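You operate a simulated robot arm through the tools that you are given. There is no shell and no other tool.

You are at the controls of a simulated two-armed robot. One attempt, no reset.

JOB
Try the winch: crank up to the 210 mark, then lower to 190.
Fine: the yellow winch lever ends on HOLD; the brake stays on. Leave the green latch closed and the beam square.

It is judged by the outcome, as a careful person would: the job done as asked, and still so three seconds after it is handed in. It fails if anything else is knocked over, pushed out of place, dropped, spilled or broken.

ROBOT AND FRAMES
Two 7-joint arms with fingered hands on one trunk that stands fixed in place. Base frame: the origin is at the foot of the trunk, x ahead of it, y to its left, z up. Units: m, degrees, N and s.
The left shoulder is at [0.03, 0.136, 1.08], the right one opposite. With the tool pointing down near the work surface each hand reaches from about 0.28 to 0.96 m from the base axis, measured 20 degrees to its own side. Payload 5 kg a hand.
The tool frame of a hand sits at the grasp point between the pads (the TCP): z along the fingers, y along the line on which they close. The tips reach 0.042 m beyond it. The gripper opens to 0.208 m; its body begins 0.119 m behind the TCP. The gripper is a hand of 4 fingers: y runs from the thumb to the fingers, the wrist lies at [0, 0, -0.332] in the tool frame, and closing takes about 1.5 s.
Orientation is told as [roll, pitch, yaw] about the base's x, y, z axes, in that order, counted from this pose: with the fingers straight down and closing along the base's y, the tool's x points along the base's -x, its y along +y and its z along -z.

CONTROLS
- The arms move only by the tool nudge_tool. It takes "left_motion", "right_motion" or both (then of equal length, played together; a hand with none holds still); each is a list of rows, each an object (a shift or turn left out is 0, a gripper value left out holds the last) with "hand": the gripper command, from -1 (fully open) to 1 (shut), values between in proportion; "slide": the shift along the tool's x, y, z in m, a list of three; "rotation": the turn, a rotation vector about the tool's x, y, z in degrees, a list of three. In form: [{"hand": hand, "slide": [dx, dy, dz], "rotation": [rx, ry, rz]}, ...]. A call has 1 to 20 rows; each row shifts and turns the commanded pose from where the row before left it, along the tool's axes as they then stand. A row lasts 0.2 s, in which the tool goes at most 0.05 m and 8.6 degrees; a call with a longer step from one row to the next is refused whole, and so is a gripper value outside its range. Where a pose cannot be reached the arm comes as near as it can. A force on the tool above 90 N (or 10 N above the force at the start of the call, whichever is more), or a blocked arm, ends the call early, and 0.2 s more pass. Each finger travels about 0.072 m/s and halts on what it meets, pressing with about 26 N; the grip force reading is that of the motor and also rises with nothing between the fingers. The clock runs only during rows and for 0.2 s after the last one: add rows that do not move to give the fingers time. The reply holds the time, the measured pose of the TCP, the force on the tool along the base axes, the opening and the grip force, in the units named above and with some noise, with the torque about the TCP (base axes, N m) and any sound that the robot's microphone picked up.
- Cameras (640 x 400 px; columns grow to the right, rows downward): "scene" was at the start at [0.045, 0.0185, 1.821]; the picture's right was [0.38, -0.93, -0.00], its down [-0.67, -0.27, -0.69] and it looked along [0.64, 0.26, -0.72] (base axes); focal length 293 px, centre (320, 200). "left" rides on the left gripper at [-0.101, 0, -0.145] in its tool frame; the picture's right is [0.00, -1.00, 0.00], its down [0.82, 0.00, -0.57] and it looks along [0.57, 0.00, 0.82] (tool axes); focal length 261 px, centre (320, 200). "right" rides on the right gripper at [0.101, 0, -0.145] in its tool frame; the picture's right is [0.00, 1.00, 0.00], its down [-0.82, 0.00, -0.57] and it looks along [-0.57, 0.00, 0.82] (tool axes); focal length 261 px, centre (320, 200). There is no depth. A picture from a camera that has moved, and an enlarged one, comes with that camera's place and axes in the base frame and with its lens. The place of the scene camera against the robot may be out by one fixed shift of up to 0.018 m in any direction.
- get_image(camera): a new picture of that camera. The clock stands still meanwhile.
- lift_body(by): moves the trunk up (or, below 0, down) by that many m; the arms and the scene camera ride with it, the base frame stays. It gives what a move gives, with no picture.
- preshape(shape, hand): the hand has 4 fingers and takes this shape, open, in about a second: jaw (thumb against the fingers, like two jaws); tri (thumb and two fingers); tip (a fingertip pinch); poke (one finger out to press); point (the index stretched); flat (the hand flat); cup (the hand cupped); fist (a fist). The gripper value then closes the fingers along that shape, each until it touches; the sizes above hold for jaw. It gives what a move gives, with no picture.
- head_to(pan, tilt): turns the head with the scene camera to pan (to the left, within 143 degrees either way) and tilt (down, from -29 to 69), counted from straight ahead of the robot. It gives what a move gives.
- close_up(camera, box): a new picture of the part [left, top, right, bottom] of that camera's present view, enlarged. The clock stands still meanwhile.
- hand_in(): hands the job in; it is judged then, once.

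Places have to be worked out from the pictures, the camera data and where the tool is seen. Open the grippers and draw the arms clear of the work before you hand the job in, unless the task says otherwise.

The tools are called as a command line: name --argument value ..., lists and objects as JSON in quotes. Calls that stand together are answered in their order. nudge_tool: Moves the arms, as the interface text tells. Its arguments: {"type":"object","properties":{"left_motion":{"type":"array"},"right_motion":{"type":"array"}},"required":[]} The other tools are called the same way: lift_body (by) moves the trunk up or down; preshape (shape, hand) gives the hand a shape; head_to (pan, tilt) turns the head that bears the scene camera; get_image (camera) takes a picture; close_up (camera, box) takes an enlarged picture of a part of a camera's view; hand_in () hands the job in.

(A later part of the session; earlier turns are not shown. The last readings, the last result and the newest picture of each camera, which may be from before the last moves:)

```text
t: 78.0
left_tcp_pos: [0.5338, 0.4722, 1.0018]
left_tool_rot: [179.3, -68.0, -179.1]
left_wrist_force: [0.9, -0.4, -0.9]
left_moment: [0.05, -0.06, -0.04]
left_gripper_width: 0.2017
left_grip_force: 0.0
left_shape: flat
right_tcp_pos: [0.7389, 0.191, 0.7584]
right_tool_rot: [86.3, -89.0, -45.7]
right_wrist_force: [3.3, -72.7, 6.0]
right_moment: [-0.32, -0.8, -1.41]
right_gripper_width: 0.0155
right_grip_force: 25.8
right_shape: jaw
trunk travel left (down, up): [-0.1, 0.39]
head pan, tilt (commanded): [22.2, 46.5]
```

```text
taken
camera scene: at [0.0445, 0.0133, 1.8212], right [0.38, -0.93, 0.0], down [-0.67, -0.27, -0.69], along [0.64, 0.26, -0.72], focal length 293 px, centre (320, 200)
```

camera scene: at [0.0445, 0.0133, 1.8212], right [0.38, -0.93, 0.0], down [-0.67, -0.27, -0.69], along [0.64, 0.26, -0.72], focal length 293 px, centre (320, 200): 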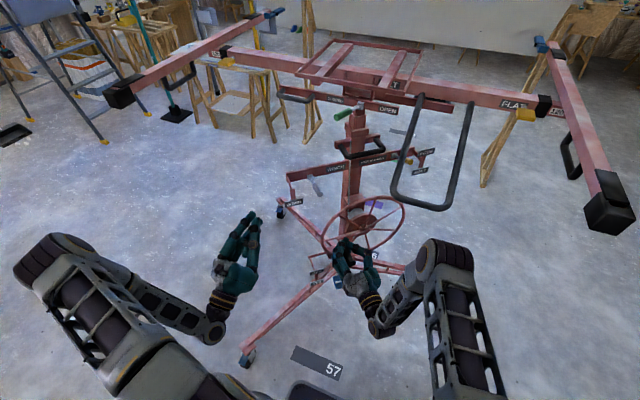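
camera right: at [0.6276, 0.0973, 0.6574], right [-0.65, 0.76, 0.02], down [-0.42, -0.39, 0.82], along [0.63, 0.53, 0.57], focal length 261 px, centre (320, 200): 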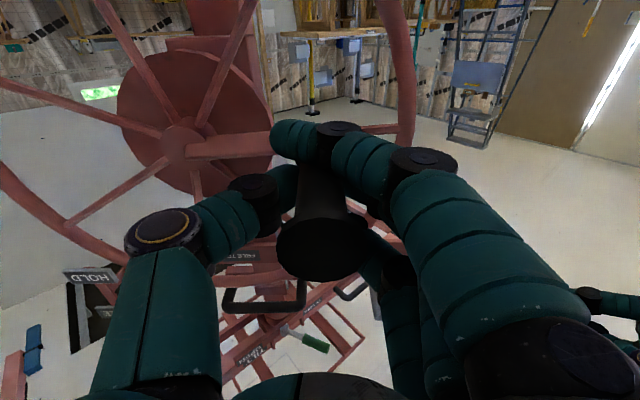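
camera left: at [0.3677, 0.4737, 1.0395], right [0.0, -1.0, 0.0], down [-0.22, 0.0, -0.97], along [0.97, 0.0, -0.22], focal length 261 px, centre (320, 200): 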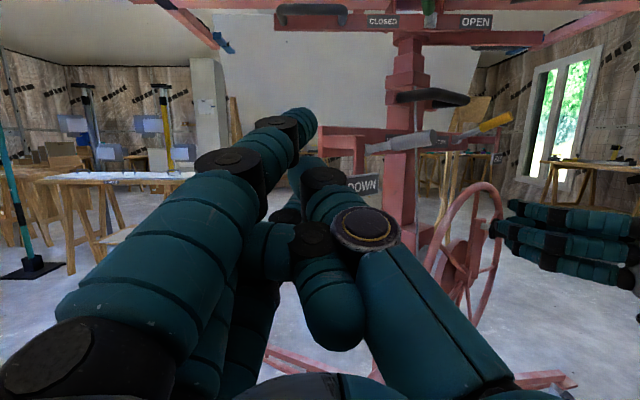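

Three-quarters of a turn done and the beam keeps rising. Fitting all the force readings gives a handle circle of radius 0.126 m with a slightly shifted centre, so I correct the hand by 15 mm right and 11 mm out and crank on through the bottom.

nudge_tool --right_motion '[{"hand": 1, "slide": [0, -0.015, -0.0115]}, {"hand": 1, "slide": [0.0319, -0.0015, 0]}, {"hand": 1, "slide": [0.0313, -0.0099, -0.0002]}, {"hand": 1, "slide": [0.0277, -0.0176, -0.0004]}, {"hand": 1, "slide": [0.0222, -0.0242, -0.0006]}, {"hand": 1, "slide": [0.0151, -0.0291, -0.0007]}, {"hand": 1, "slide": [0.0071, -0.032, -0.0008]}, {"hand": 1, "slide": [-0.0014, -0.0328, -0.0008]}, {"hand": 1}]'

get_image --camera "scene"

get_image --camera "right"

```text
t: 80.0
left_tcp_pos: [0.5343, 0.4727, 1.001]
left_tool_rot: [179.8, -67.8, -179.7]
left_wrist_force: [-0.1, -1.2, 0.3]
left_moment: [0.01, -0.03, -0.07]
left_gripper_width: 0.2016
left_grip_force: 0.0
left_shape: flat
right_tcp_pos: [0.8287, 0.066, 0.6189]
right_tool_rot: [82.0, -88.8, -40.6]
right_wrist_force: [-1.9, 0.3, 1.7]
right_moment: [-0.06, 0.03, 0.15]
right_gripper_width: 0.0073
right_grip_force: 26.8
right_shape: jaw
trunk travel left (down, up): [-0.1, 0.39]
head pan, tilt (commanded): [22.2, 46.5]
```

```text
taken
camera scene: at [0.0447, 0.0185, 1.8209], right [0.38, -0.93, 0.0], down [-0.67, -0.27, -0.69], along [0.64, 0.26, -0.72], focal length 293 px, centre (320, 200)
```

scene: 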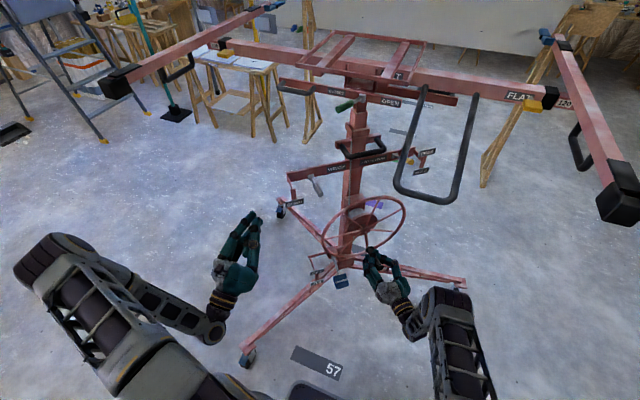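

```text
taken
camera right: at [0.7176, -0.0285, 0.5204], right [-0.66, 0.75, 0.03], down [-0.41, -0.39, 0.82], along [0.62, 0.53, 0.57], focal length 261 px, centre (320, 200)
```

right: 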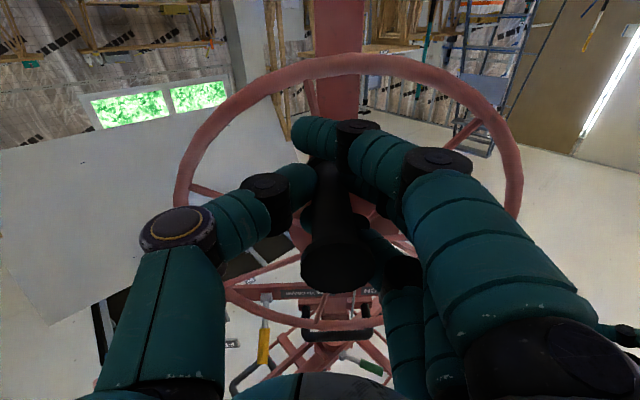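

One full turn with the forces near zero, so the path is right. I check the mast for marks.

close_up --camera "scene" --box '[300, 70, 440, 170]'

get_image --camera "left"

close_up --camera "left" --box '[340, 0, 500, 100]'

```text
4.00 times, centred on (370, 120) of scene
camera zoom: at [0.0447, 0.0185, 1.8209], right [0.38, -0.93, 0.0], down [-0.67, -0.27, -0.69], along [0.64, 0.26, -0.72], focal length 1172 px, centre (120, 520)
```

zoom: 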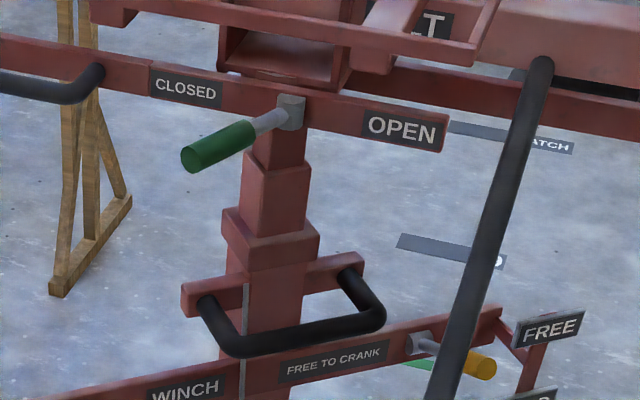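

```text
taken
camera left: at [0.364, 0.4742, 1.0408], right [0.0, -1.0, 0.0], down [-0.22, 0.0, -0.98], along [0.98, 0.0, -0.22], focal length 261 px, centre (320, 200)
```

left: 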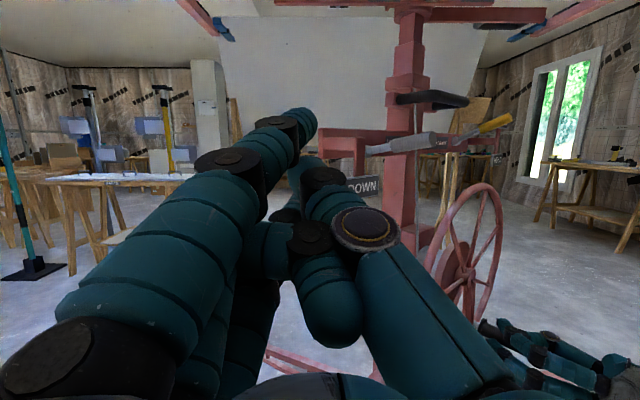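

```text
4.00 times, centred on (420, 50) of left
camera zoom: at [0.364, 0.4742, 1.0408], right [0.0, -1.0, 0.0], down [-0.22, 0.0, -0.98], along [0.98, 0.0, -0.22], focal length 1043 px, centre (-80, 800)
```

zoom: 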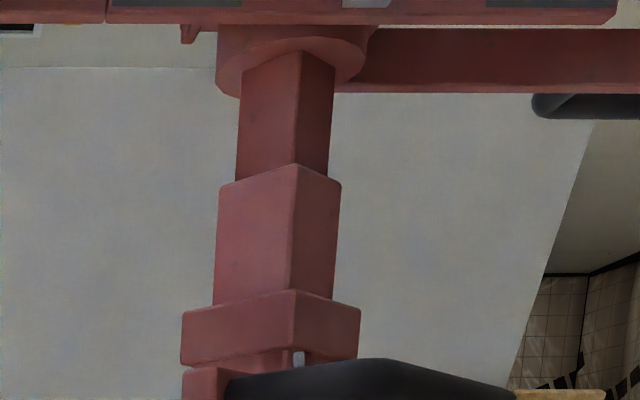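

Each turn raises the beam about 0.10 m, and both inner stages extend together; no marks on the front or left faces yet. I keep cranking: another half turn from 10° to 190°.

nudge_tool --right_motion '[{"hand": 1, "slide": [-0.0099, -0.0313, -0.0008]}, {"hand": 1, "slide": [-0.0176, -0.0277, -0.0007]}, {"hand": 1, "slide": [-0.0242, -0.0222, -0.0006]}, {"hand": 1, "slide": [-0.0291, -0.0151, -0.0004]}, {"hand": 1, "slide": [-0.032, -0.0071, -0.0002]}, {"hand": 1, "slide": [-0.0328, 0.0014, 0]}, {"hand": 1, "slide": [-0.0313, 0.0099, 0.0002]}, {"hand": 1, "slide": [-0.0277, 0.0176, 0.0004]}, {"hand": 1, "slide": [-0.0222, 0.0242, 0.0006]}, {"hand": 1, "slide": [-0.0151, 0.0291, 0.0007]}, {"hand": 1, "slide": [-0.0071, 0.032, 0.0008]}, {"hand": 1, "slide": [0.0014, 0.0328, 0.0008]}]'

get_image --camera "right"

```text
t: 82.6
left_tcp_pos: [0.5304, 0.4765, 1.0017]
left_tool_rot: [179.9, -67.7, -179.6]
left_wrist_force: [0.4, 1.2, -1.1]
left_moment: [0.09, -0.1, -0.18]
left_gripper_width: 0.2016
left_grip_force: 0.1
left_shape: flat
right_tcp_pos: [0.8021, 0.1067, 0.8774]
right_tool_rot: [121.8, -88.8, -79.6]
right_wrist_force: [-11.8, -0.2, 30.4]
right_moment: [0.81, -0.43, 0.09]
right_gripper_width: 0.0088
right_grip_force: 25.7
right_shape: jaw
trunk travel left (down, up): [-0.1, 0.39]
head pan, tilt (commanded): [22.2, 46.5]
```

```text
taken
camera right: at [0.6931, 0.0115, 0.7769], right [-0.67, 0.74, 0.02], down [-0.42, -0.4, 0.81], along [0.61, 0.54, 0.58], focal length 261 px, centre (320, 200)
```

right: 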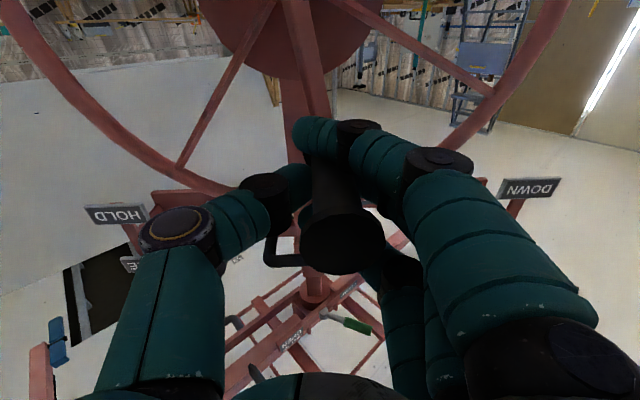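

That went smoothly (about 32 N at most at the end). I complete the turn from 190° to 370°.

nudge_tool --right_motion '[{"hand": 1, "slide": [0.0079, 0.0313, 0.0008]}, {"hand": 1, "slide": [0.0166, 0.0277, 0.0007]}, {"hand": 1, "slide": [0.0242, 0.0222, 0.0006]}, {"hand": 1, "slide": [0.0291, 0.0151, 0.0004]}, {"hand": 1, "slide": [0.032, 0.0071, 0.0002]}, {"hand": 1, "slide": [0.0328, -0.0014, 0]}, {"hand": 1, "slide": [0.0313, -0.0099, -0.0002]}, {"hand": 1, "slide": [0.0277, -0.0176, -0.0004]}, {"hand": 1, "slide": [0.0222, -0.0242, -0.0006]}, {"hand": 1, "slide": [0.0151, -0.0291, -0.0007]}, {"hand": 1, "slide": [0.0081, -0.032, -0.0008]}, {"hand": 1, "slide": [0.0006, -0.0328, -0.0008]}]'

get_image --camera "scene"

close_up --camera "scene" --box '[300, 60, 440, 160]'

```text
t: 85.2
left_tcp_pos: [0.5345, 0.4722, 1.0001]
left_tool_rot: [179.7, -67.8, -179.6]
left_wrist_force: [2.3, -1.4, -0.6]
left_moment: [-0.02, -0.07, 0.1]
left_gripper_width: 0.2022
left_grip_force: 0.2
left_shape: flat
right_tcp_pos: [0.828, 0.0673, 0.6176]
right_tool_rot: [83.0, -88.8, -41.4]
right_wrist_force: [-15.8, -3.3, 14.8]
right_moment: [0.25, -0.24, 0.71]
right_gripper_width: 0.008
right_grip_force: 25.6
right_shape: jaw
trunk travel left (down, up): [-0.1, 0.39]
head pan, tilt (commanded): [22.2, 46.5]
```

```text
taken
camera scene: at [0.0444, 0.0176, 1.8207], right [0.38, -0.93, 0.0], down [-0.67, -0.27, -0.69], along [0.64, 0.26, -0.72], focal length 293 px, centre (320, 200)
```

scene: 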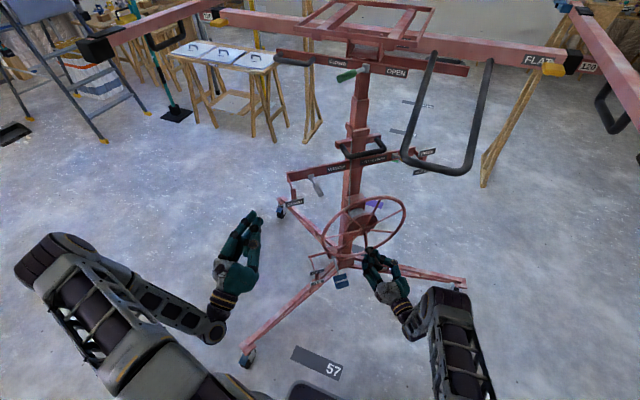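

```text
4.00 times, centred on (370, 110) of scene
camera zoom: at [0.0444, 0.0176, 1.8207], right [0.38, -0.93, 0.0], down [-0.67, -0.27, -0.69], along [0.64, 0.26, -0.72], focal length 1172 px, centre (120, 560)
```

zoom: 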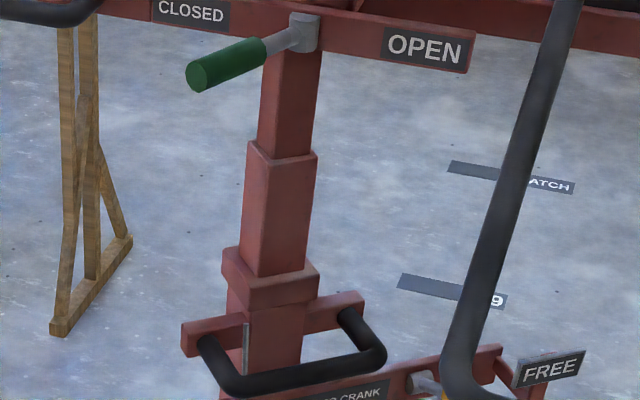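

Two turns have raised the beam about 0.19 m, with still no marks on the faces I can see; the right and rear faces of the mast are hidden from me. I loosen the grip partway, with the fingers still around the handle, to test whether the winch holds by itself.

nudge_tool --right_motion '[{"hand": 0.6}, {"hand": 0.5}, {"hand": 0.5}, {"hand": 0.5}, {"hand": 0.5}]'

get_image --camera "right"

close_up --camera "scene" --box '[300, 60, 440, 160]'

```text
t: 86.4
left_tcp_pos: [0.5337, 0.4752, 1.0001]
left_tool_rot: [179.8, -67.9, -179.6]
left_wrist_force: [0.9, 0.4, 0.3]
left_moment: [0.01, -0.03, -0.06]
left_gripper_width: 0.2017
left_grip_force: 0.0
left_shape: flat
right_tcp_pos: [0.8281, 0.0709, 0.6201]
right_tool_rot: [88.3, -88.9, -46.7]
right_wrist_force: [-0.9, -0.4, 0.2]
right_moment: [0.01, -0.01, -0.03]
right_gripper_width: 0.0515
right_grip_force: 0.2
right_shape: jaw
trunk travel left (down, up): [-0.1, 0.39]
head pan, tilt (commanded): [22.2, 46.5]
```

```text
taken
camera right: at [0.7184, -0.0235, 0.5209], right [-0.66, 0.75, 0.02], down [-0.41, -0.39, 0.82], along [0.62, 0.53, 0.57], focal length 261 px, centre (320, 200)
```

right: 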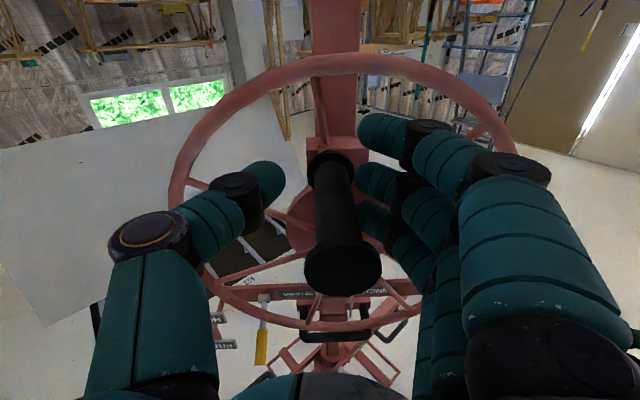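

```text
4.00 times, centred on (370, 110) of scene
camera zoom: at [0.0449, 0.0186, 1.821], right [0.38, -0.93, 0.0], down [-0.67, -0.27, -0.69], along [0.64, 0.26, -0.72], focal length 1172 px, centre (120, 560)
```

zoom: 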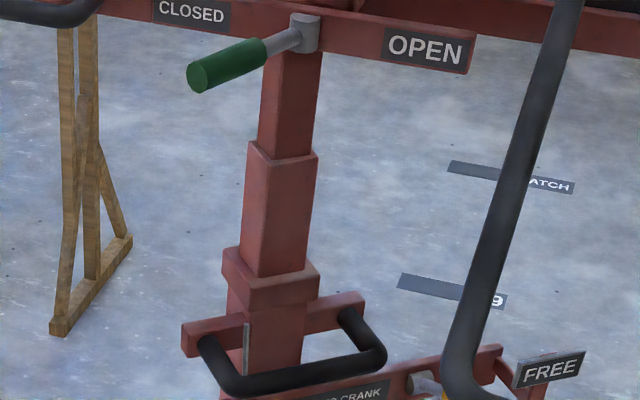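

The beam stayed put, so the winch holds itself. I open the right hand, back it off the handle, and swing it out to the right to look at the mast's right side.

nudge_tool --right_motion '[{"hand": -1}, {"hand": -1}, {"hand": -1}, {"hand": -1}, {"hand": -1, "slide": [0, 0, -0.03]}, {"hand": -1, "slide": [0, 0, -0.04]}, {"hand": -1, "slide": [0, 0, -0.045]}, {"hand": -1, "slide": [0, 0, -0.045]}, {"hand": -1, "slide": [-0.03, -0.03, 0]}, {"hand": -1, "slide": [-0.03, -0.035, 0]}, {"hand": -1, "slide": [-0.03, -0.035, 0], "rotation": [-8, 0, 0]}, {"hand": -1, "slide": [-0.03, -0.035, 0], "rotation": [-8, 0, 0]}, {"hand": -1, "slide": [-0.035, -0.03, 0], "rotation": [-8, 0, 0]}, {"hand": -1, "slide": [-0.035, -0.03, 0]}, {"hand": -1}]'

get_image --camera "right"

get_image --camera "scene"

```text
t: 89.6
left_tcp_pos: [0.5348, 0.4746, 1.001]
left_tool_rot: [179.7, -67.9, -179.6]
left_wrist_force: [-0.3, 0.1, 0.3]
left_moment: [-0.03, -0.01, -0.01]
left_gripper_width: 0.2019
left_grip_force: 0.0
left_shape: flat
right_tcp_pos: [0.8589, -0.1655, 0.8105]
right_tool_rot: [111.0, -88.9, -45.4]
right_wrist_force: [0.0, 0.2, 0.1]
right_moment: [0.0, 0.0, 0.03]
right_gripper_width: 0.208
right_grip_force: 0.1
right_shape: jaw
trunk travel left (down, up): [-0.1, 0.39]
head pan, tilt (commanded): [22.2, 46.5]
```

```text
taken
camera right: at [0.7968, -0.2946, 0.7094], right [-0.91, 0.41, 0.02], down [-0.22, -0.53, 0.82], along [0.35, 0.74, 0.58], focal length 261 px, centre (320, 200)
```

right: 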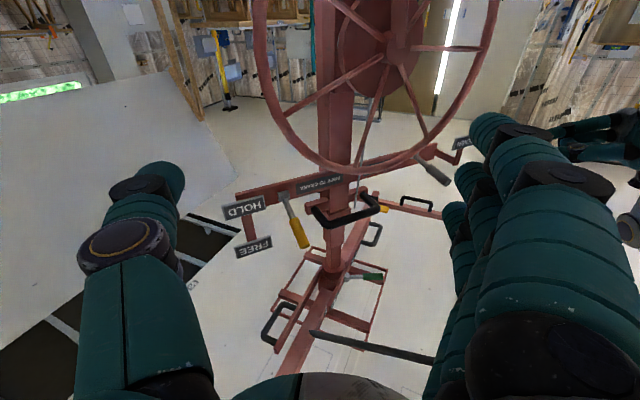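

```text
taken
camera scene: at [0.045, 0.0185, 1.8209], right [0.38, -0.93, 0.0], down [-0.67, -0.27, -0.69], along [0.64, 0.26, -0.73], focal length 293 px, centre (320, 200)
```

scene: 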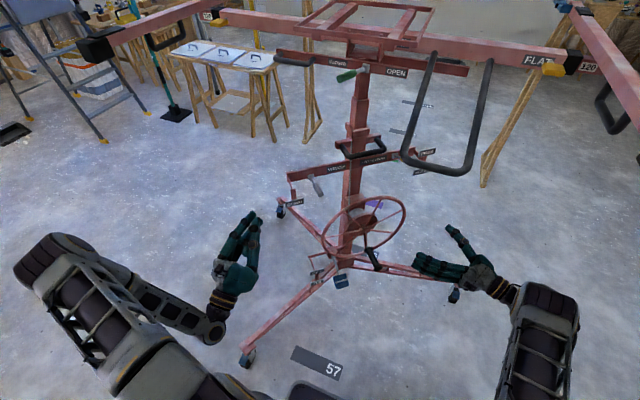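

From here the mast's right face shows. I zoom on it.

close_up --camera "right" --box '[250, 180, 410, 300]'

close_up --camera "right" --box '[250, 0, 490, 190]'

```text
3.33 times, centred on (330, 240) of right
camera zoom: at [0.7968, -0.2946, 0.7094], right [-0.91, 0.41, 0.02], down [-0.22, -0.53, 0.82], along [0.35, 0.74, 0.58], focal length 869 px, centre (287, 67)
```

zoom: 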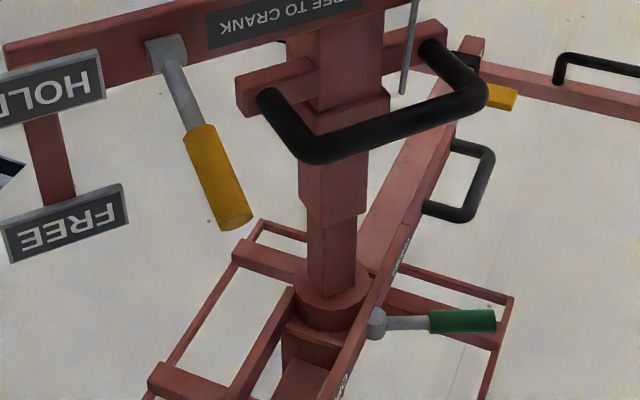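

```text
2.11 times, centred on (370, 95) of right
camera zoom: at [0.7968, -0.2946, 0.7094], right [-0.91, 0.41, 0.02], down [-0.22, -0.53, 0.82], along [0.35, 0.74, 0.58], focal length 549 px, centre (215, 421)
```

zoom: 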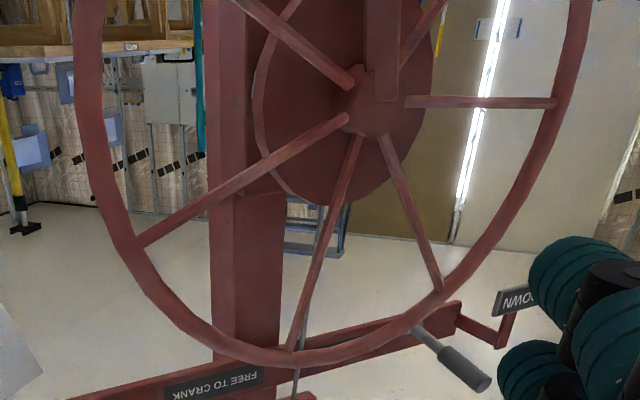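

The lever reads FREE and the right face has no marks either, so any marks must lie further down the inner stages. I bring the hand back along the same path to just in front of the handle.

nudge_tool --right_motion '[{"slide": [0.035, 0.03, 0], "rotation": [8, 0, 0]}, {"slide": [0.035, 0.03, 0], "rotation": [8, 0, 0]}, {"slide": [0.03, 0.035, 0], "rotation": [8, 0, 0]}, {"slide": [0.03, 0.035, 0]}, {"slide": [0.03, 0.035, 0]}, {"slide": [0.03, 0.03, 0]}, {"slide": [0, 0, 0]}]'

get_image --camera "right"

```text
t: 91.2
left_tcp_pos: [0.5331, 0.4736, 1.0]
left_tool_rot: [179.8, -67.9, -179.6]
left_wrist_force: [0.0, -0.2, -0.6]
left_moment: [-0.01, -0.04, -0.02]
left_gripper_width: 0.2015
left_grip_force: 0.1
left_shape: flat
right_tcp_pos: [0.7072, -0.0396, 0.6213]
right_tool_rot: [88.0, -89.0, -46.3]
right_wrist_force: [-0.1, -0.3, 1.3]
right_moment: [0.03, -0.01, 0.01]
right_gripper_width: 0.2081
right_grip_force: 0.1
right_shape: jaw
trunk travel left (down, up): [-0.1, 0.39]
head pan, tilt (commanded): [22.2, 46.5]
```

```text
taken
camera right: at [0.5965, -0.1331, 0.5223], right [-0.66, 0.75, 0.02], down [-0.41, -0.39, 0.82], along [0.62, 0.53, 0.57], focal length 261 px, centre (320, 200)
```

right: 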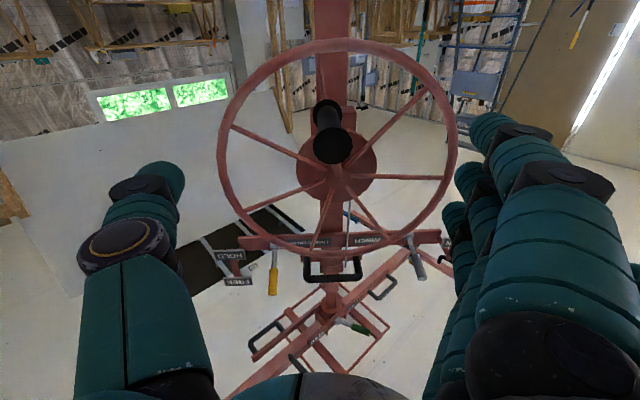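

The handle sits about 0.012 m to the +y side and 0.108 m ahead. I centre on it, move in 0.165 m and close again.

nudge_tool --right_motion '[{"hand": -1, "slide": [-0.003, 0.01, 0.03]}, {"hand": -1, "slide": [0, 0, 0.045]}, {"hand": -1, "slide": [0, 0, 0.045]}, {"hand": -1, "slide": [0, 0, 0.045]}, {"hand": 0.3}, {"hand": 0.5}, {"hand": 0.7}, {"hand": 0.8}, {"hand": 1}, {"hand": 1}, {"hand": 1}, {"hand": 1}, {"hand": 1}, {"hand": 1}]'

get_image --camera "right"

```text
t: 94.2
left_tcp_pos: [0.5344, 0.4751, 1.0]
left_tool_rot: [179.8, -67.9, -179.6]
left_wrist_force: [0.9, 0.2, -0.2]
left_moment: [-0.01, 0.01, 0.0]
left_gripper_width: 0.2016
left_grip_force: 0.0
left_shape: flat
right_tcp_pos: [0.8244, 0.077, 0.6254]
right_tool_rot: [88.4, -88.8, -46.8]
right_wrist_force: [9.1, -4.4, -2.0]
right_moment: [-0.02, 0.1, -0.14]
right_gripper_width: 0.0073
right_grip_force: 25.3
right_shape: jaw
trunk travel left (down, up): [-0.1, 0.39]
head pan, tilt (commanded): [22.2, 46.5]
```

```text
taken
camera right: at [0.7154, -0.017, 0.525], right [-0.66, 0.75, 0.02], down [-0.41, -0.39, 0.82], along [0.62, 0.53, 0.57], focal length 261 px, centre (320, 200)
```

right: 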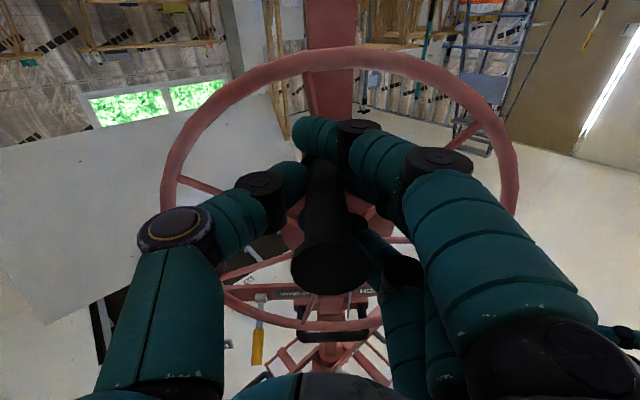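

Gripped again. I run a full counter-clockwise turn in one go, in 18° steps.

nudge_tool --right_motion '[{"hand": 1, "slide": [-0.0129, -0.0376, -0.0009]}, {"hand": 1, "slide": [-0.0239, -0.0317, -0.0008]}, {"hand": 1, "slide": [-0.0326, -0.0228, -0.0006]}, {"hand": 1, "slide": [-0.038, -0.0116, -0.0003]}, {"hand": 1, "slide": [-0.0397, 0.0007, 0]}, {"hand": 1, "slide": [-0.0376, 0.0129, 0.0003]}, {"hand": 1, "slide": [-0.0317, 0.0239, 0.0006]}, {"hand": 1, "slide": [-0.0228, 0.0326, 0.0008]}, {"hand": 1, "slide": [-0.0116, 0.038, 0.001]}, {"hand": 1, "slide": [0.0007, 0.0397, 0.001]}, {"hand": 1, "slide": [0.0129, 0.0376, 0.0009]}, {"hand": 1, "slide": [0.0239, 0.0317, 0.0008]}, {"hand": 1, "slide": [0.0326, 0.0228, 0.0006]}, {"hand": 1, "slide": [0.038, 0.0116, 0.0003]}, {"hand": 1, "slide": [0.0397, -0.0007, 0]}, {"hand": 1, "slide": [0.0376, -0.0129, -0.0003]}, {"hand": 1, "slide": [0.0317, -0.0239, -0.0006]}, {"hand": 1, "slide": [0.0228, -0.0326, -0.0008]}, {"hand": 1, "slide": [0.0116, -0.038, -0.001]}, {"hand": 1, "slide": [-0.0007, -0.0397, -0.001]}]'

get_image --camera "scene"

close_up --camera "scene" --box '[290, 30, 450, 160]'

```text
t: 98.4
left_tcp_pos: [0.535, 0.474, 0.9983]
left_tool_rot: [179.9, -67.9, -179.6]
left_wrist_force: [0.6, -1.2, -0.8]
left_moment: [-0.02, -0.14, 0.0]
left_gripper_width: 0.2018
left_grip_force: 0.2
left_shape: flat
right_tcp_pos: [0.8236, 0.0801, 0.6208]
right_tool_rot: [70.4, -88.5, -28.4]
right_wrist_force: [-4.1, 7.3, 6.5]
right_moment: [0.22, -0.16, 0.31]
right_gripper_width: 0.0061
right_grip_force: 25.8
right_shape: jaw
trunk travel left (down, up): [-0.1, 0.39]
head pan, tilt (commanded): [22.2, 46.5]
```

```text
taken
camera scene: at [0.0461, 0.0198, 1.8201], right [0.38, -0.93, 0.0], down [-0.67, -0.28, -0.69], along [0.64, 0.26, -0.73], focal length 293 px, centre (320, 200)
```

scene: 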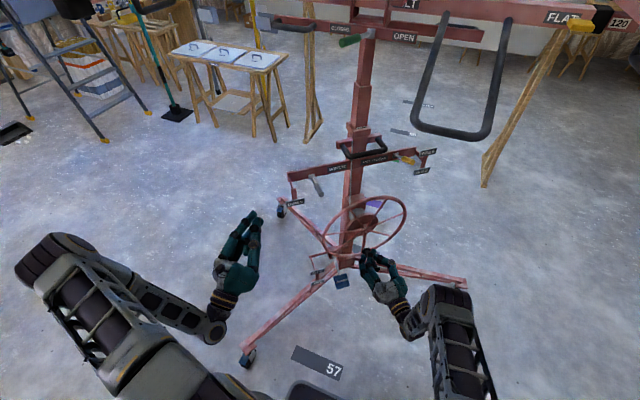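

```text
3.08 times, centred on (370, 95) of scene
camera zoom: at [0.0461, 0.0198, 1.8201], right [0.38, -0.93, 0.0], down [-0.67, -0.28, -0.69], along [0.64, 0.26, -0.73], focal length 901 px, centre (166, 523)
```

zoom: 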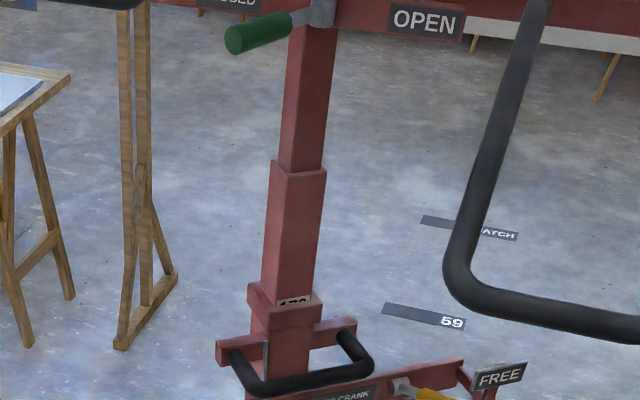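

A white label is emerging at the collar on the front face. I zoom in to read it.

close_up --camera "scene" --box '[345, 90, 385, 115]'

close_up --camera "right" --box '[240, 240, 440, 365]'

get_image --camera "left"

```text
16.00 times, centred on (365, 102) of scene
camera zoom: at [0.0461, 0.0198, 1.8201], right [0.38, -0.93, 0.0], down [-0.67, -0.28, -0.69], along [0.64, 0.26, -0.73], focal length 4687 px, centre (-400, 1760)
```

zoom: 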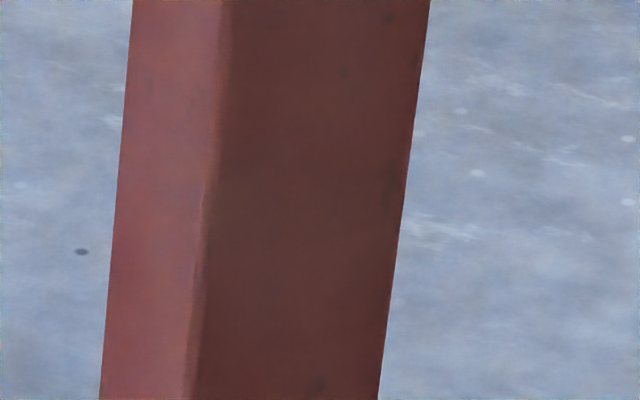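

```text
3.20 times, centred on (340, 302) of right
camera zoom: at [0.7129, -0.015, 0.5219], right [-0.67, 0.74, 0.03], down [-0.4, -0.39, 0.82], along [0.62, 0.54, 0.56], focal length 834 px, centre (256, -128)
```

zoom: 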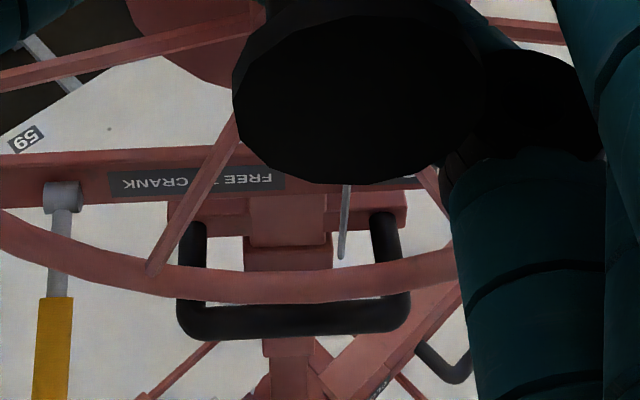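

```text
taken
camera left: at [0.3652, 0.4745, 1.0397], right [0.0, -1.0, 0.0], down [-0.22, 0.0, -0.98], along [0.98, 0.0, -0.22], focal length 261 px, centre (320, 200)
```

left: 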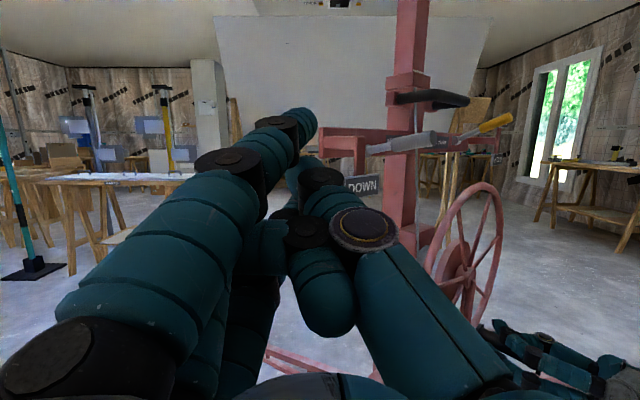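

The label lies a little lower in the picture, near (362, 128). I zoom there.

close_up --camera "scene" --box '[342, 115, 382, 140]'

close_up --camera "left" --box '[370, 50, 450, 100]'

```text
16.00 times, centred on (362, 128) of scene
camera zoom: at [0.0461, 0.0198, 1.8201], right [0.38, -0.93, 0.0], down [-0.67, -0.28, -0.69], along [0.64, 0.26, -0.73], focal length 4687 px, centre (-352, 1360)
```

zoom: 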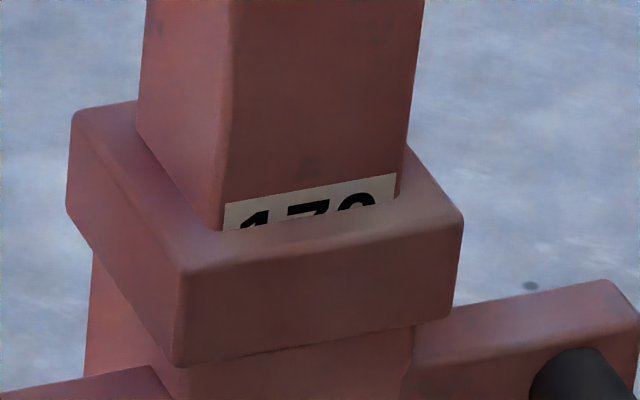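

```text
8.00 times, centred on (410, 75) of left
camera zoom: at [0.3652, 0.4745, 1.0397], right [0.0, -1.0, 0.0], down [-0.22, 0.0, -0.98], along [0.98, 0.0, -0.22], focal length 2085 px, centre (-400, 1200)
```

zoom: 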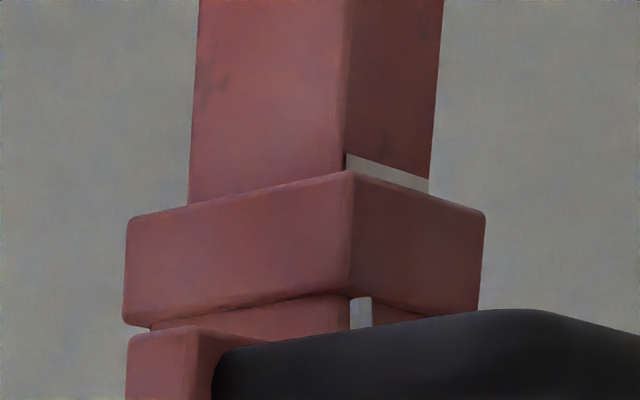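

It reads 170, coming up at the collar's top edge on the front face. Next I crank another half turn to see the whole label and how it meets the collar.

nudge_tool --right_motion '[{"hand": 1, "slide": [-0.0129, -0.0376, -0.0009]}, {"hand": 1, "slide": [-0.0239, -0.0317, -0.0008]}, {"hand": 1, "slide": [-0.0326, -0.0228, -0.0006]}, {"hand": 1, "slide": [-0.038, -0.0116, -0.0003]}, {"hand": 1, "slide": [-0.0397, 0.0007, 0]}, {"hand": 1, "slide": [-0.0376, 0.0129, 0.0003]}, {"hand": 1, "slide": [-0.0317, 0.0239, 0.0006]}, {"hand": 1, "slide": [-0.0228, 0.0326, 0.0008]}, {"hand": 1, "slide": [-0.0116, 0.038, 0.001]}, {"hand": 1, "slide": [0.0007, 0.0397, 0.001]}, {"hand": 1}]'

close_up --camera "scene" --box '[342, 105, 382, 130]'

get_image --camera "scene"

```text
t: 100.8
left_tcp_pos: [0.5344, 0.4748, 1.0007]
left_tool_rot: [179.8, -68.0, -179.6]
left_wrist_force: [0.2, -0.5, -0.2]
left_moment: [-0.01, -0.02, 0.0]
left_gripper_width: 0.2016
left_grip_force: 0.0
left_shape: flat
right_tcp_pos: [0.8056, 0.1172, 0.8788]
right_tool_rot: [103.1, -88.8, -61.5]
right_wrist_force: [-3.6, -10.3, -3.5]
right_moment: [-0.08, -0.1, -0.06]
right_gripper_width: 0.0073
right_grip_force: 25.4
right_shape: jaw
trunk travel left (down, up): [-0.1, 0.39]
head pan, tilt (commanded): [22.2, 46.5]
```

```text
16.00 times, centred on (362, 118) of scene
camera zoom: at [0.0454, 0.0178, 1.8211], right [0.38, -0.93, 0.0], down [-0.67, -0.27, -0.69], along [0.64, 0.26, -0.72], focal length 4687 px, centre (-352, 1520)
```

zoom: 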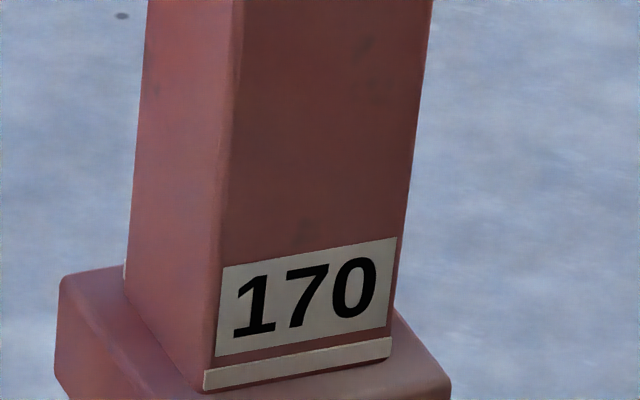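

```text
taken
camera scene: at [0.0454, 0.0178, 1.8211], right [0.38, -0.93, 0.0], down [-0.67, -0.27, -0.69], along [0.64, 0.26, -0.72], focal length 293 px, centre (320, 200)
```

scene: 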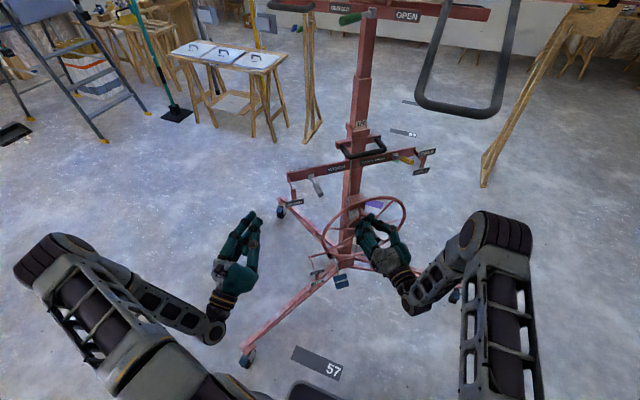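

Now the mark is clear: a white line beneath the number, level with the collar's top edge, so the lift reads almost exactly 170. I continue with a full turn.

nudge_tool --right_motion '[{"hand": 1, "slide": [0.0129, 0.0376, 0.0009]}, {"hand": 1, "slide": [0.0239, 0.0317, 0.0008]}, {"hand": 1, "slide": [0.0326, 0.0228, 0.0006]}, {"hand": 1, "slide": [0.038, 0.0116, 0.0003]}, {"hand": 1, "slide": [0.0397, -0.0007, 0]}, {"hand": 1, "slide": [0.0376, -0.0129, -0.0003]}, {"hand": 1, "slide": [0.0317, -0.0239, -0.0006]}, {"hand": 1, "slide": [0.0228, -0.0326, -0.0008]}, {"hand": 1, "slide": [0.0116, -0.038, -0.001]}, {"hand": 1, "slide": [-0.0007, -0.0397, -0.001]}, {"hand": 1, "slide": [-0.0129, -0.0376, -0.0009]}, {"hand": 1, "slide": [-0.0239, -0.0317, -0.0008]}, {"hand": 1, "slide": [-0.0326, -0.0228, -0.0006]}, {"hand": 1, "slide": [-0.038, -0.0116, -0.0003]}, {"hand": 1, "slide": [-0.0397, 0.0007, 0]}, {"hand": 1, "slide": [-0.0376, 0.0129, 0.0003]}, {"hand": 1, "slide": [-0.0317, 0.0239, 0.0006]}, {"hand": 1, "slide": [-0.0228, 0.0326, 0.0008]}, {"hand": 1, "slide": [-0.0116, 0.038, 0.001]}, {"hand": 1, "slide": [0.0007, 0.0397, 0.001]}]'

close_up --camera "scene" --box '[332, 80, 396, 135]'

get_image --camera "scene"

```text
t: 105.0
left_tcp_pos: [0.5338, 0.4754, 1.0008]
left_tool_rot: [180.0, -67.9, -179.7]
left_wrist_force: [-0.4, 1.8, -0.6]
left_moment: [0.06, -0.06, -0.15]
left_gripper_width: 0.2017
left_grip_force: 0.1
left_shape: flat
right_tcp_pos: [0.803, 0.1138, 0.8798]
right_tool_rot: [103.6, -88.8, -61.9]
right_wrist_force: [-0.9, -15.3, -10.2]
right_moment: [-0.28, -0.04, -0.31]
right_gripper_width: 0.0075
right_grip_force: 25.8
right_shape: jaw
trunk travel left (down, up): [-0.1, 0.39]
head pan, tilt (commanded): [22.2, 46.5]
```

```text
7.27 times, centred on (364, 108) of scene
camera zoom: at [0.0455, 0.0199, 1.821], right [0.38, -0.93, 0.0], down [-0.67, -0.27, -0.69], along [0.64, 0.26, -0.73], focal length 2130 px, centre (0, 873)
```

zoom: 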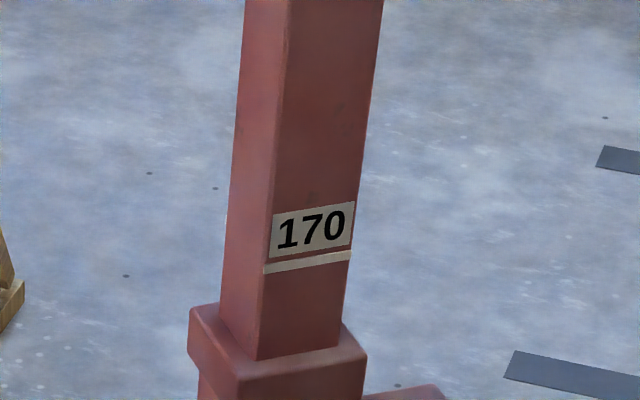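

```text
taken
camera scene: at [0.0455, 0.0199, 1.821], right [0.38, -0.93, 0.0], down [-0.67, -0.27, -0.69], along [0.64, 0.26, -0.73], focal length 293 px, centre (320, 200)
```

scene: 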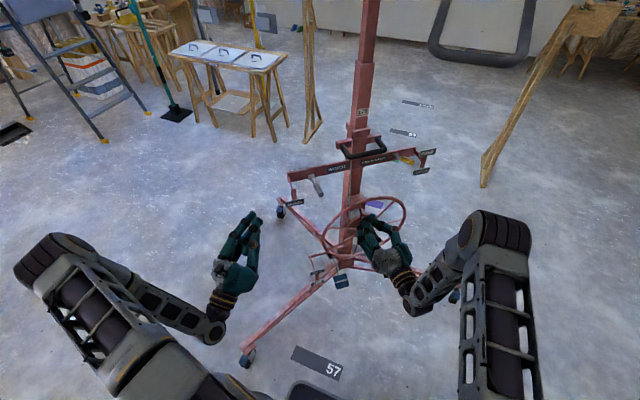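

One turn moved the line about 0.05 m above the collar. I do another full turn, which should bring up 190.

nudge_tool --right_motion '[{"hand": 1, "slide": [0.0129, 0.0376, 0.0009]}, {"hand": 1, "slide": [0.0239, 0.0317, 0.0008]}, {"hand": 1, "slide": [0.0326, 0.0228, 0.0006]}, {"hand": 1, "slide": [0.038, 0.0116, 0.0003]}, {"hand": 1, "slide": [0.0397, -0.0007, 0]}, {"hand": 1, "slide": [0.0376, -0.0129, -0.0003]}, {"hand": 1, "slide": [0.0317, -0.0239, -0.0006]}, {"hand": 1, "slide": [0.0228, -0.0326, -0.0008]}, {"hand": 1, "slide": [0.0116, -0.038, -0.001]}, {"hand": 1, "slide": [-0.0007, -0.0397, -0.001]}, {"hand": 1, "slide": [-0.0129, -0.0376, -0.0009]}, {"hand": 1, "slide": [-0.0239, -0.0317, -0.0008]}, {"hand": 1, "slide": [-0.0326, -0.0228, -0.0006]}, {"hand": 1, "slide": [-0.038, -0.0116, -0.0003]}, {"hand": 1, "slide": [-0.0397, 0.0007, 0]}, {"hand": 1, "slide": [-0.0376, 0.0129, 0.0003]}, {"hand": 1, "slide": [-0.0317, 0.0239, 0.0006]}, {"hand": 1, "slide": [-0.0228, 0.0326, 0.0008]}, {"hand": 1, "slide": [-0.0116, 0.038, 0.001]}, {"hand": 1, "slide": [0.0007, 0.0397, 0.001]}]'

close_up --camera "scene" --box '[332, 80, 396, 135]'

get_image --camera "right"

```text
t: 109.2
left_tcp_pos: [0.5339, 0.4737, 0.9996]
left_tool_rot: [179.8, -67.9, -179.5]
left_wrist_force: [-0.8, 0.9, -0.5]
left_moment: [0.07, -0.02, -0.19]
left_gripper_width: 0.2018
left_grip_force: 0.0
left_shape: flat
right_tcp_pos: [0.799, 0.1094, 0.8796]
right_tool_rot: [106.3, -89.1, -64.7]
right_wrist_force: [-2.2, -18.3, -16.4]
right_moment: [-0.34, -0.08, -0.27]
right_gripper_width: 0.0074
right_grip_force: 26.6
right_shape: jaw
trunk travel left (down, up): [-0.1, 0.39]
head pan, tilt (commanded): [22.2, 46.5]
```

```text
7.27 times, centred on (364, 108) of scene
camera zoom: at [0.0452, 0.0185, 1.8215], right [0.38, -0.93, 0.0], down [-0.67, -0.27, -0.69], along [0.64, 0.26, -0.72], focal length 2130 px, centre (0, 873)
```

zoom: 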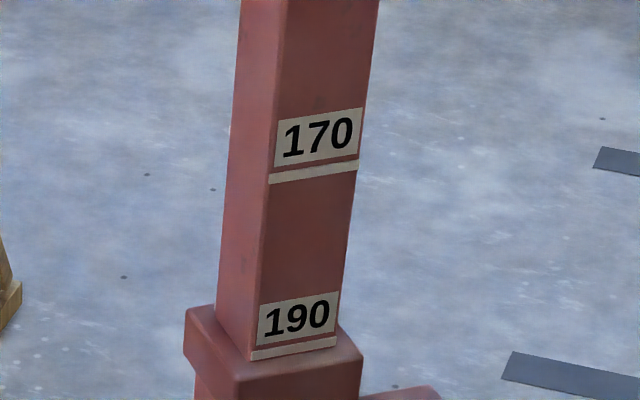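

```text
taken
camera right: at [0.6894, 0.0154, 0.7792], right [-0.66, 0.75, 0.02], down [-0.42, -0.39, 0.82], along [0.62, 0.53, 0.58], focal length 261 px, centre (320, 200)
```

right: 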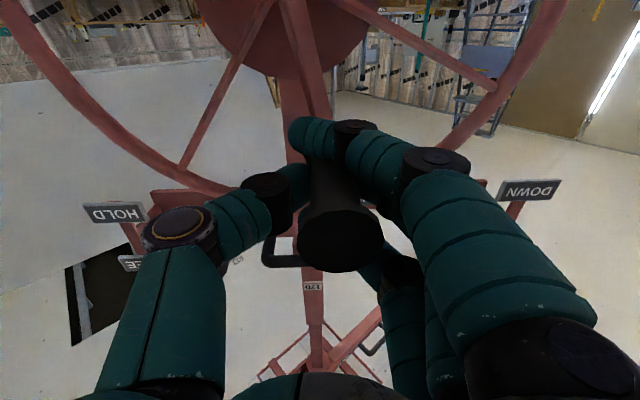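

190 is now at the collar, exactly two turns after 170, so two more turns give 210. I zoom to see how close the 190 line is to the collar's top edge.

close_up --camera "scene" --box '[342, 108, 382, 133]'

close_up --camera "left" --box '[370, 30, 450, 80]'

get_image --camera "scene"

```text
16.00 times, centred on (362, 120) of scene
camera zoom: at [0.0452, 0.0185, 1.8215], right [0.38, -0.93, 0.0], down [-0.67, -0.27, -0.69], along [0.64, 0.26, -0.72], focal length 4687 px, centre (-352, 1472)
```

zoom: 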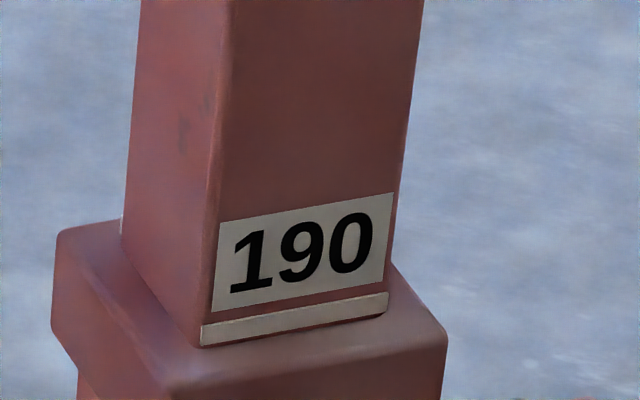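

```text
8.00 times, centred on (410, 55) of left
camera zoom: at [0.3641, 0.4743, 1.0412], right [0.0, -1.0, 0.0], down [-0.22, 0.0, -0.98], along [0.98, 0.0, -0.22], focal length 2085 px, centre (-400, 1360)
```

zoom: 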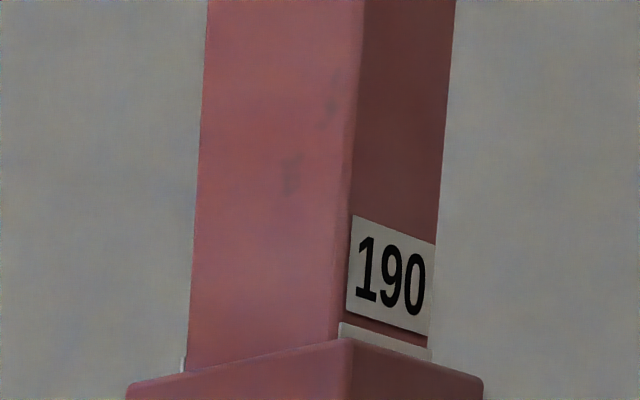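

```text
taken
camera scene: at [0.0452, 0.0185, 1.8215], right [0.38, -0.93, 0.0], down [-0.67, -0.27, -0.69], along [0.64, 0.26, -0.72], focal length 293 px, centre (320, 200)
```

scene: 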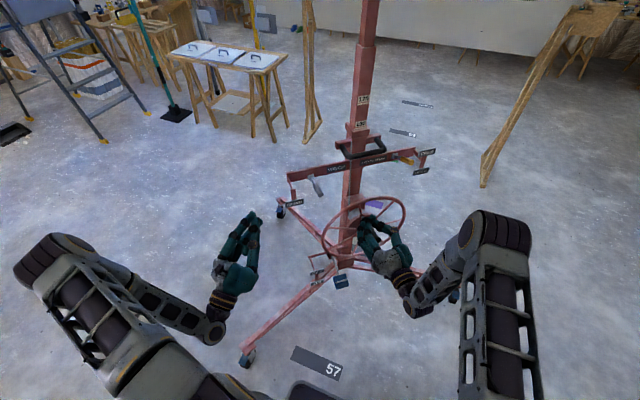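

The 190 line just clears the collar, so the reading is about 190.5. I do one full turn to about 200.5.

nudge_tool --right_motion '[{"hand": 1, "slide": [0.0149, 0.0376, 0.0009]}, {"hand": 1, "slide": [0.0249, 0.0317, 0.0008]}, {"hand": 1, "slide": [0.0326, 0.0228, 0.0006]}, {"hand": 1, "slide": [0.038, 0.0116, 0.0003]}, {"hand": 1, "slide": [0.0397, -0.0007, 0]}, {"hand": 1, "slide": [0.0376, -0.0129, -0.0003]}, {"hand": 1, "slide": [0.0317, -0.0239, -0.0006]}, {"hand": 1, "slide": [0.0218, -0.0326, -0.0008]}, {"hand": 1, "slide": [0.0106, -0.038, -0.001]}, {"hand": 1, "slide": [-0.0017, -0.0397, -0.001]}, {"hand": 1, "slide": [-0.0129, -0.0376, -0.0009]}, {"hand": 1, "slide": [-0.0239, -0.0317, -0.0008]}, {"hand": 1, "slide": [-0.0326, -0.0228, -0.0006]}, {"hand": 1, "slide": [-0.038, -0.0116, -0.0003]}, {"hand": 1, "slide": [-0.0397, 0.0007, 0]}, {"hand": 1, "slide": [-0.0376, 0.0129, 0.0003]}, {"hand": 1, "slide": [-0.0317, 0.0239, 0.0006]}, {"hand": 1, "slide": [-0.0228, 0.0326, 0.0008]}, {"hand": 1, "slide": [-0.0116, 0.038, 0.001]}, {"hand": 1, "slide": [0.0007, 0.0397, 0.001]}]'

close_up --camera "scene" --box '[332, 80, 396, 135]'

get_image --camera "right"

```text
t: 110.7
left_tcp_pos: [0.5315, 0.4765, 1.0013]
left_tool_rot: [179.5, -67.8, -179.2]
left_wrist_force: [1.0, 0.2, -0.3]
left_moment: [0.05, -0.03, -0.15]
left_gripper_width: 0.2014
left_grip_force: 0.0
left_shape: flat
right_tcp_pos: [0.7572, 0.1634, 0.681]
right_tool_rot: [144.3, -88.7, -104.1]
right_wrist_force: [-18.2, -63.3, 19.7]
right_moment: [-0.2, -0.39, -1.24]
right_gripper_width: 0.0127
right_grip_force: 25.9
right_shape: jaw
trunk travel left (down, up): [-0.1, 0.39]
head pan, tilt (commanded): [22.2, 46.5]
stopped in row 7 (right hand): the force on the tool passed its limit at 95 N (the readings are from after the stop); the commanded pose is now the measured one
```

```text
7.27 times, centred on (364, 108) of scene
camera zoom: at [0.0418, 0.0164, 1.8209], right [0.38, -0.93, 0.0], down [-0.67, -0.27, -0.69], along [0.64, 0.26, -0.72], focal length 2130 px, centre (0, 873)
```

zoom: 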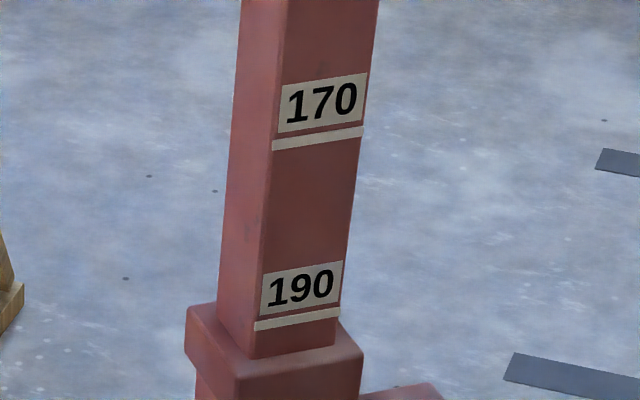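

```text
taken
camera right: at [0.647, 0.0716, 0.5788], right [-0.65, 0.76, 0.02], down [-0.44, -0.39, 0.81], along [0.62, 0.52, 0.59], focal length 261 px, centre (320, 200)
```

right: 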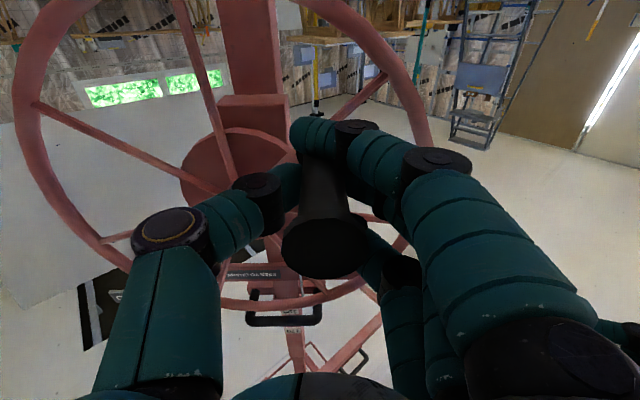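

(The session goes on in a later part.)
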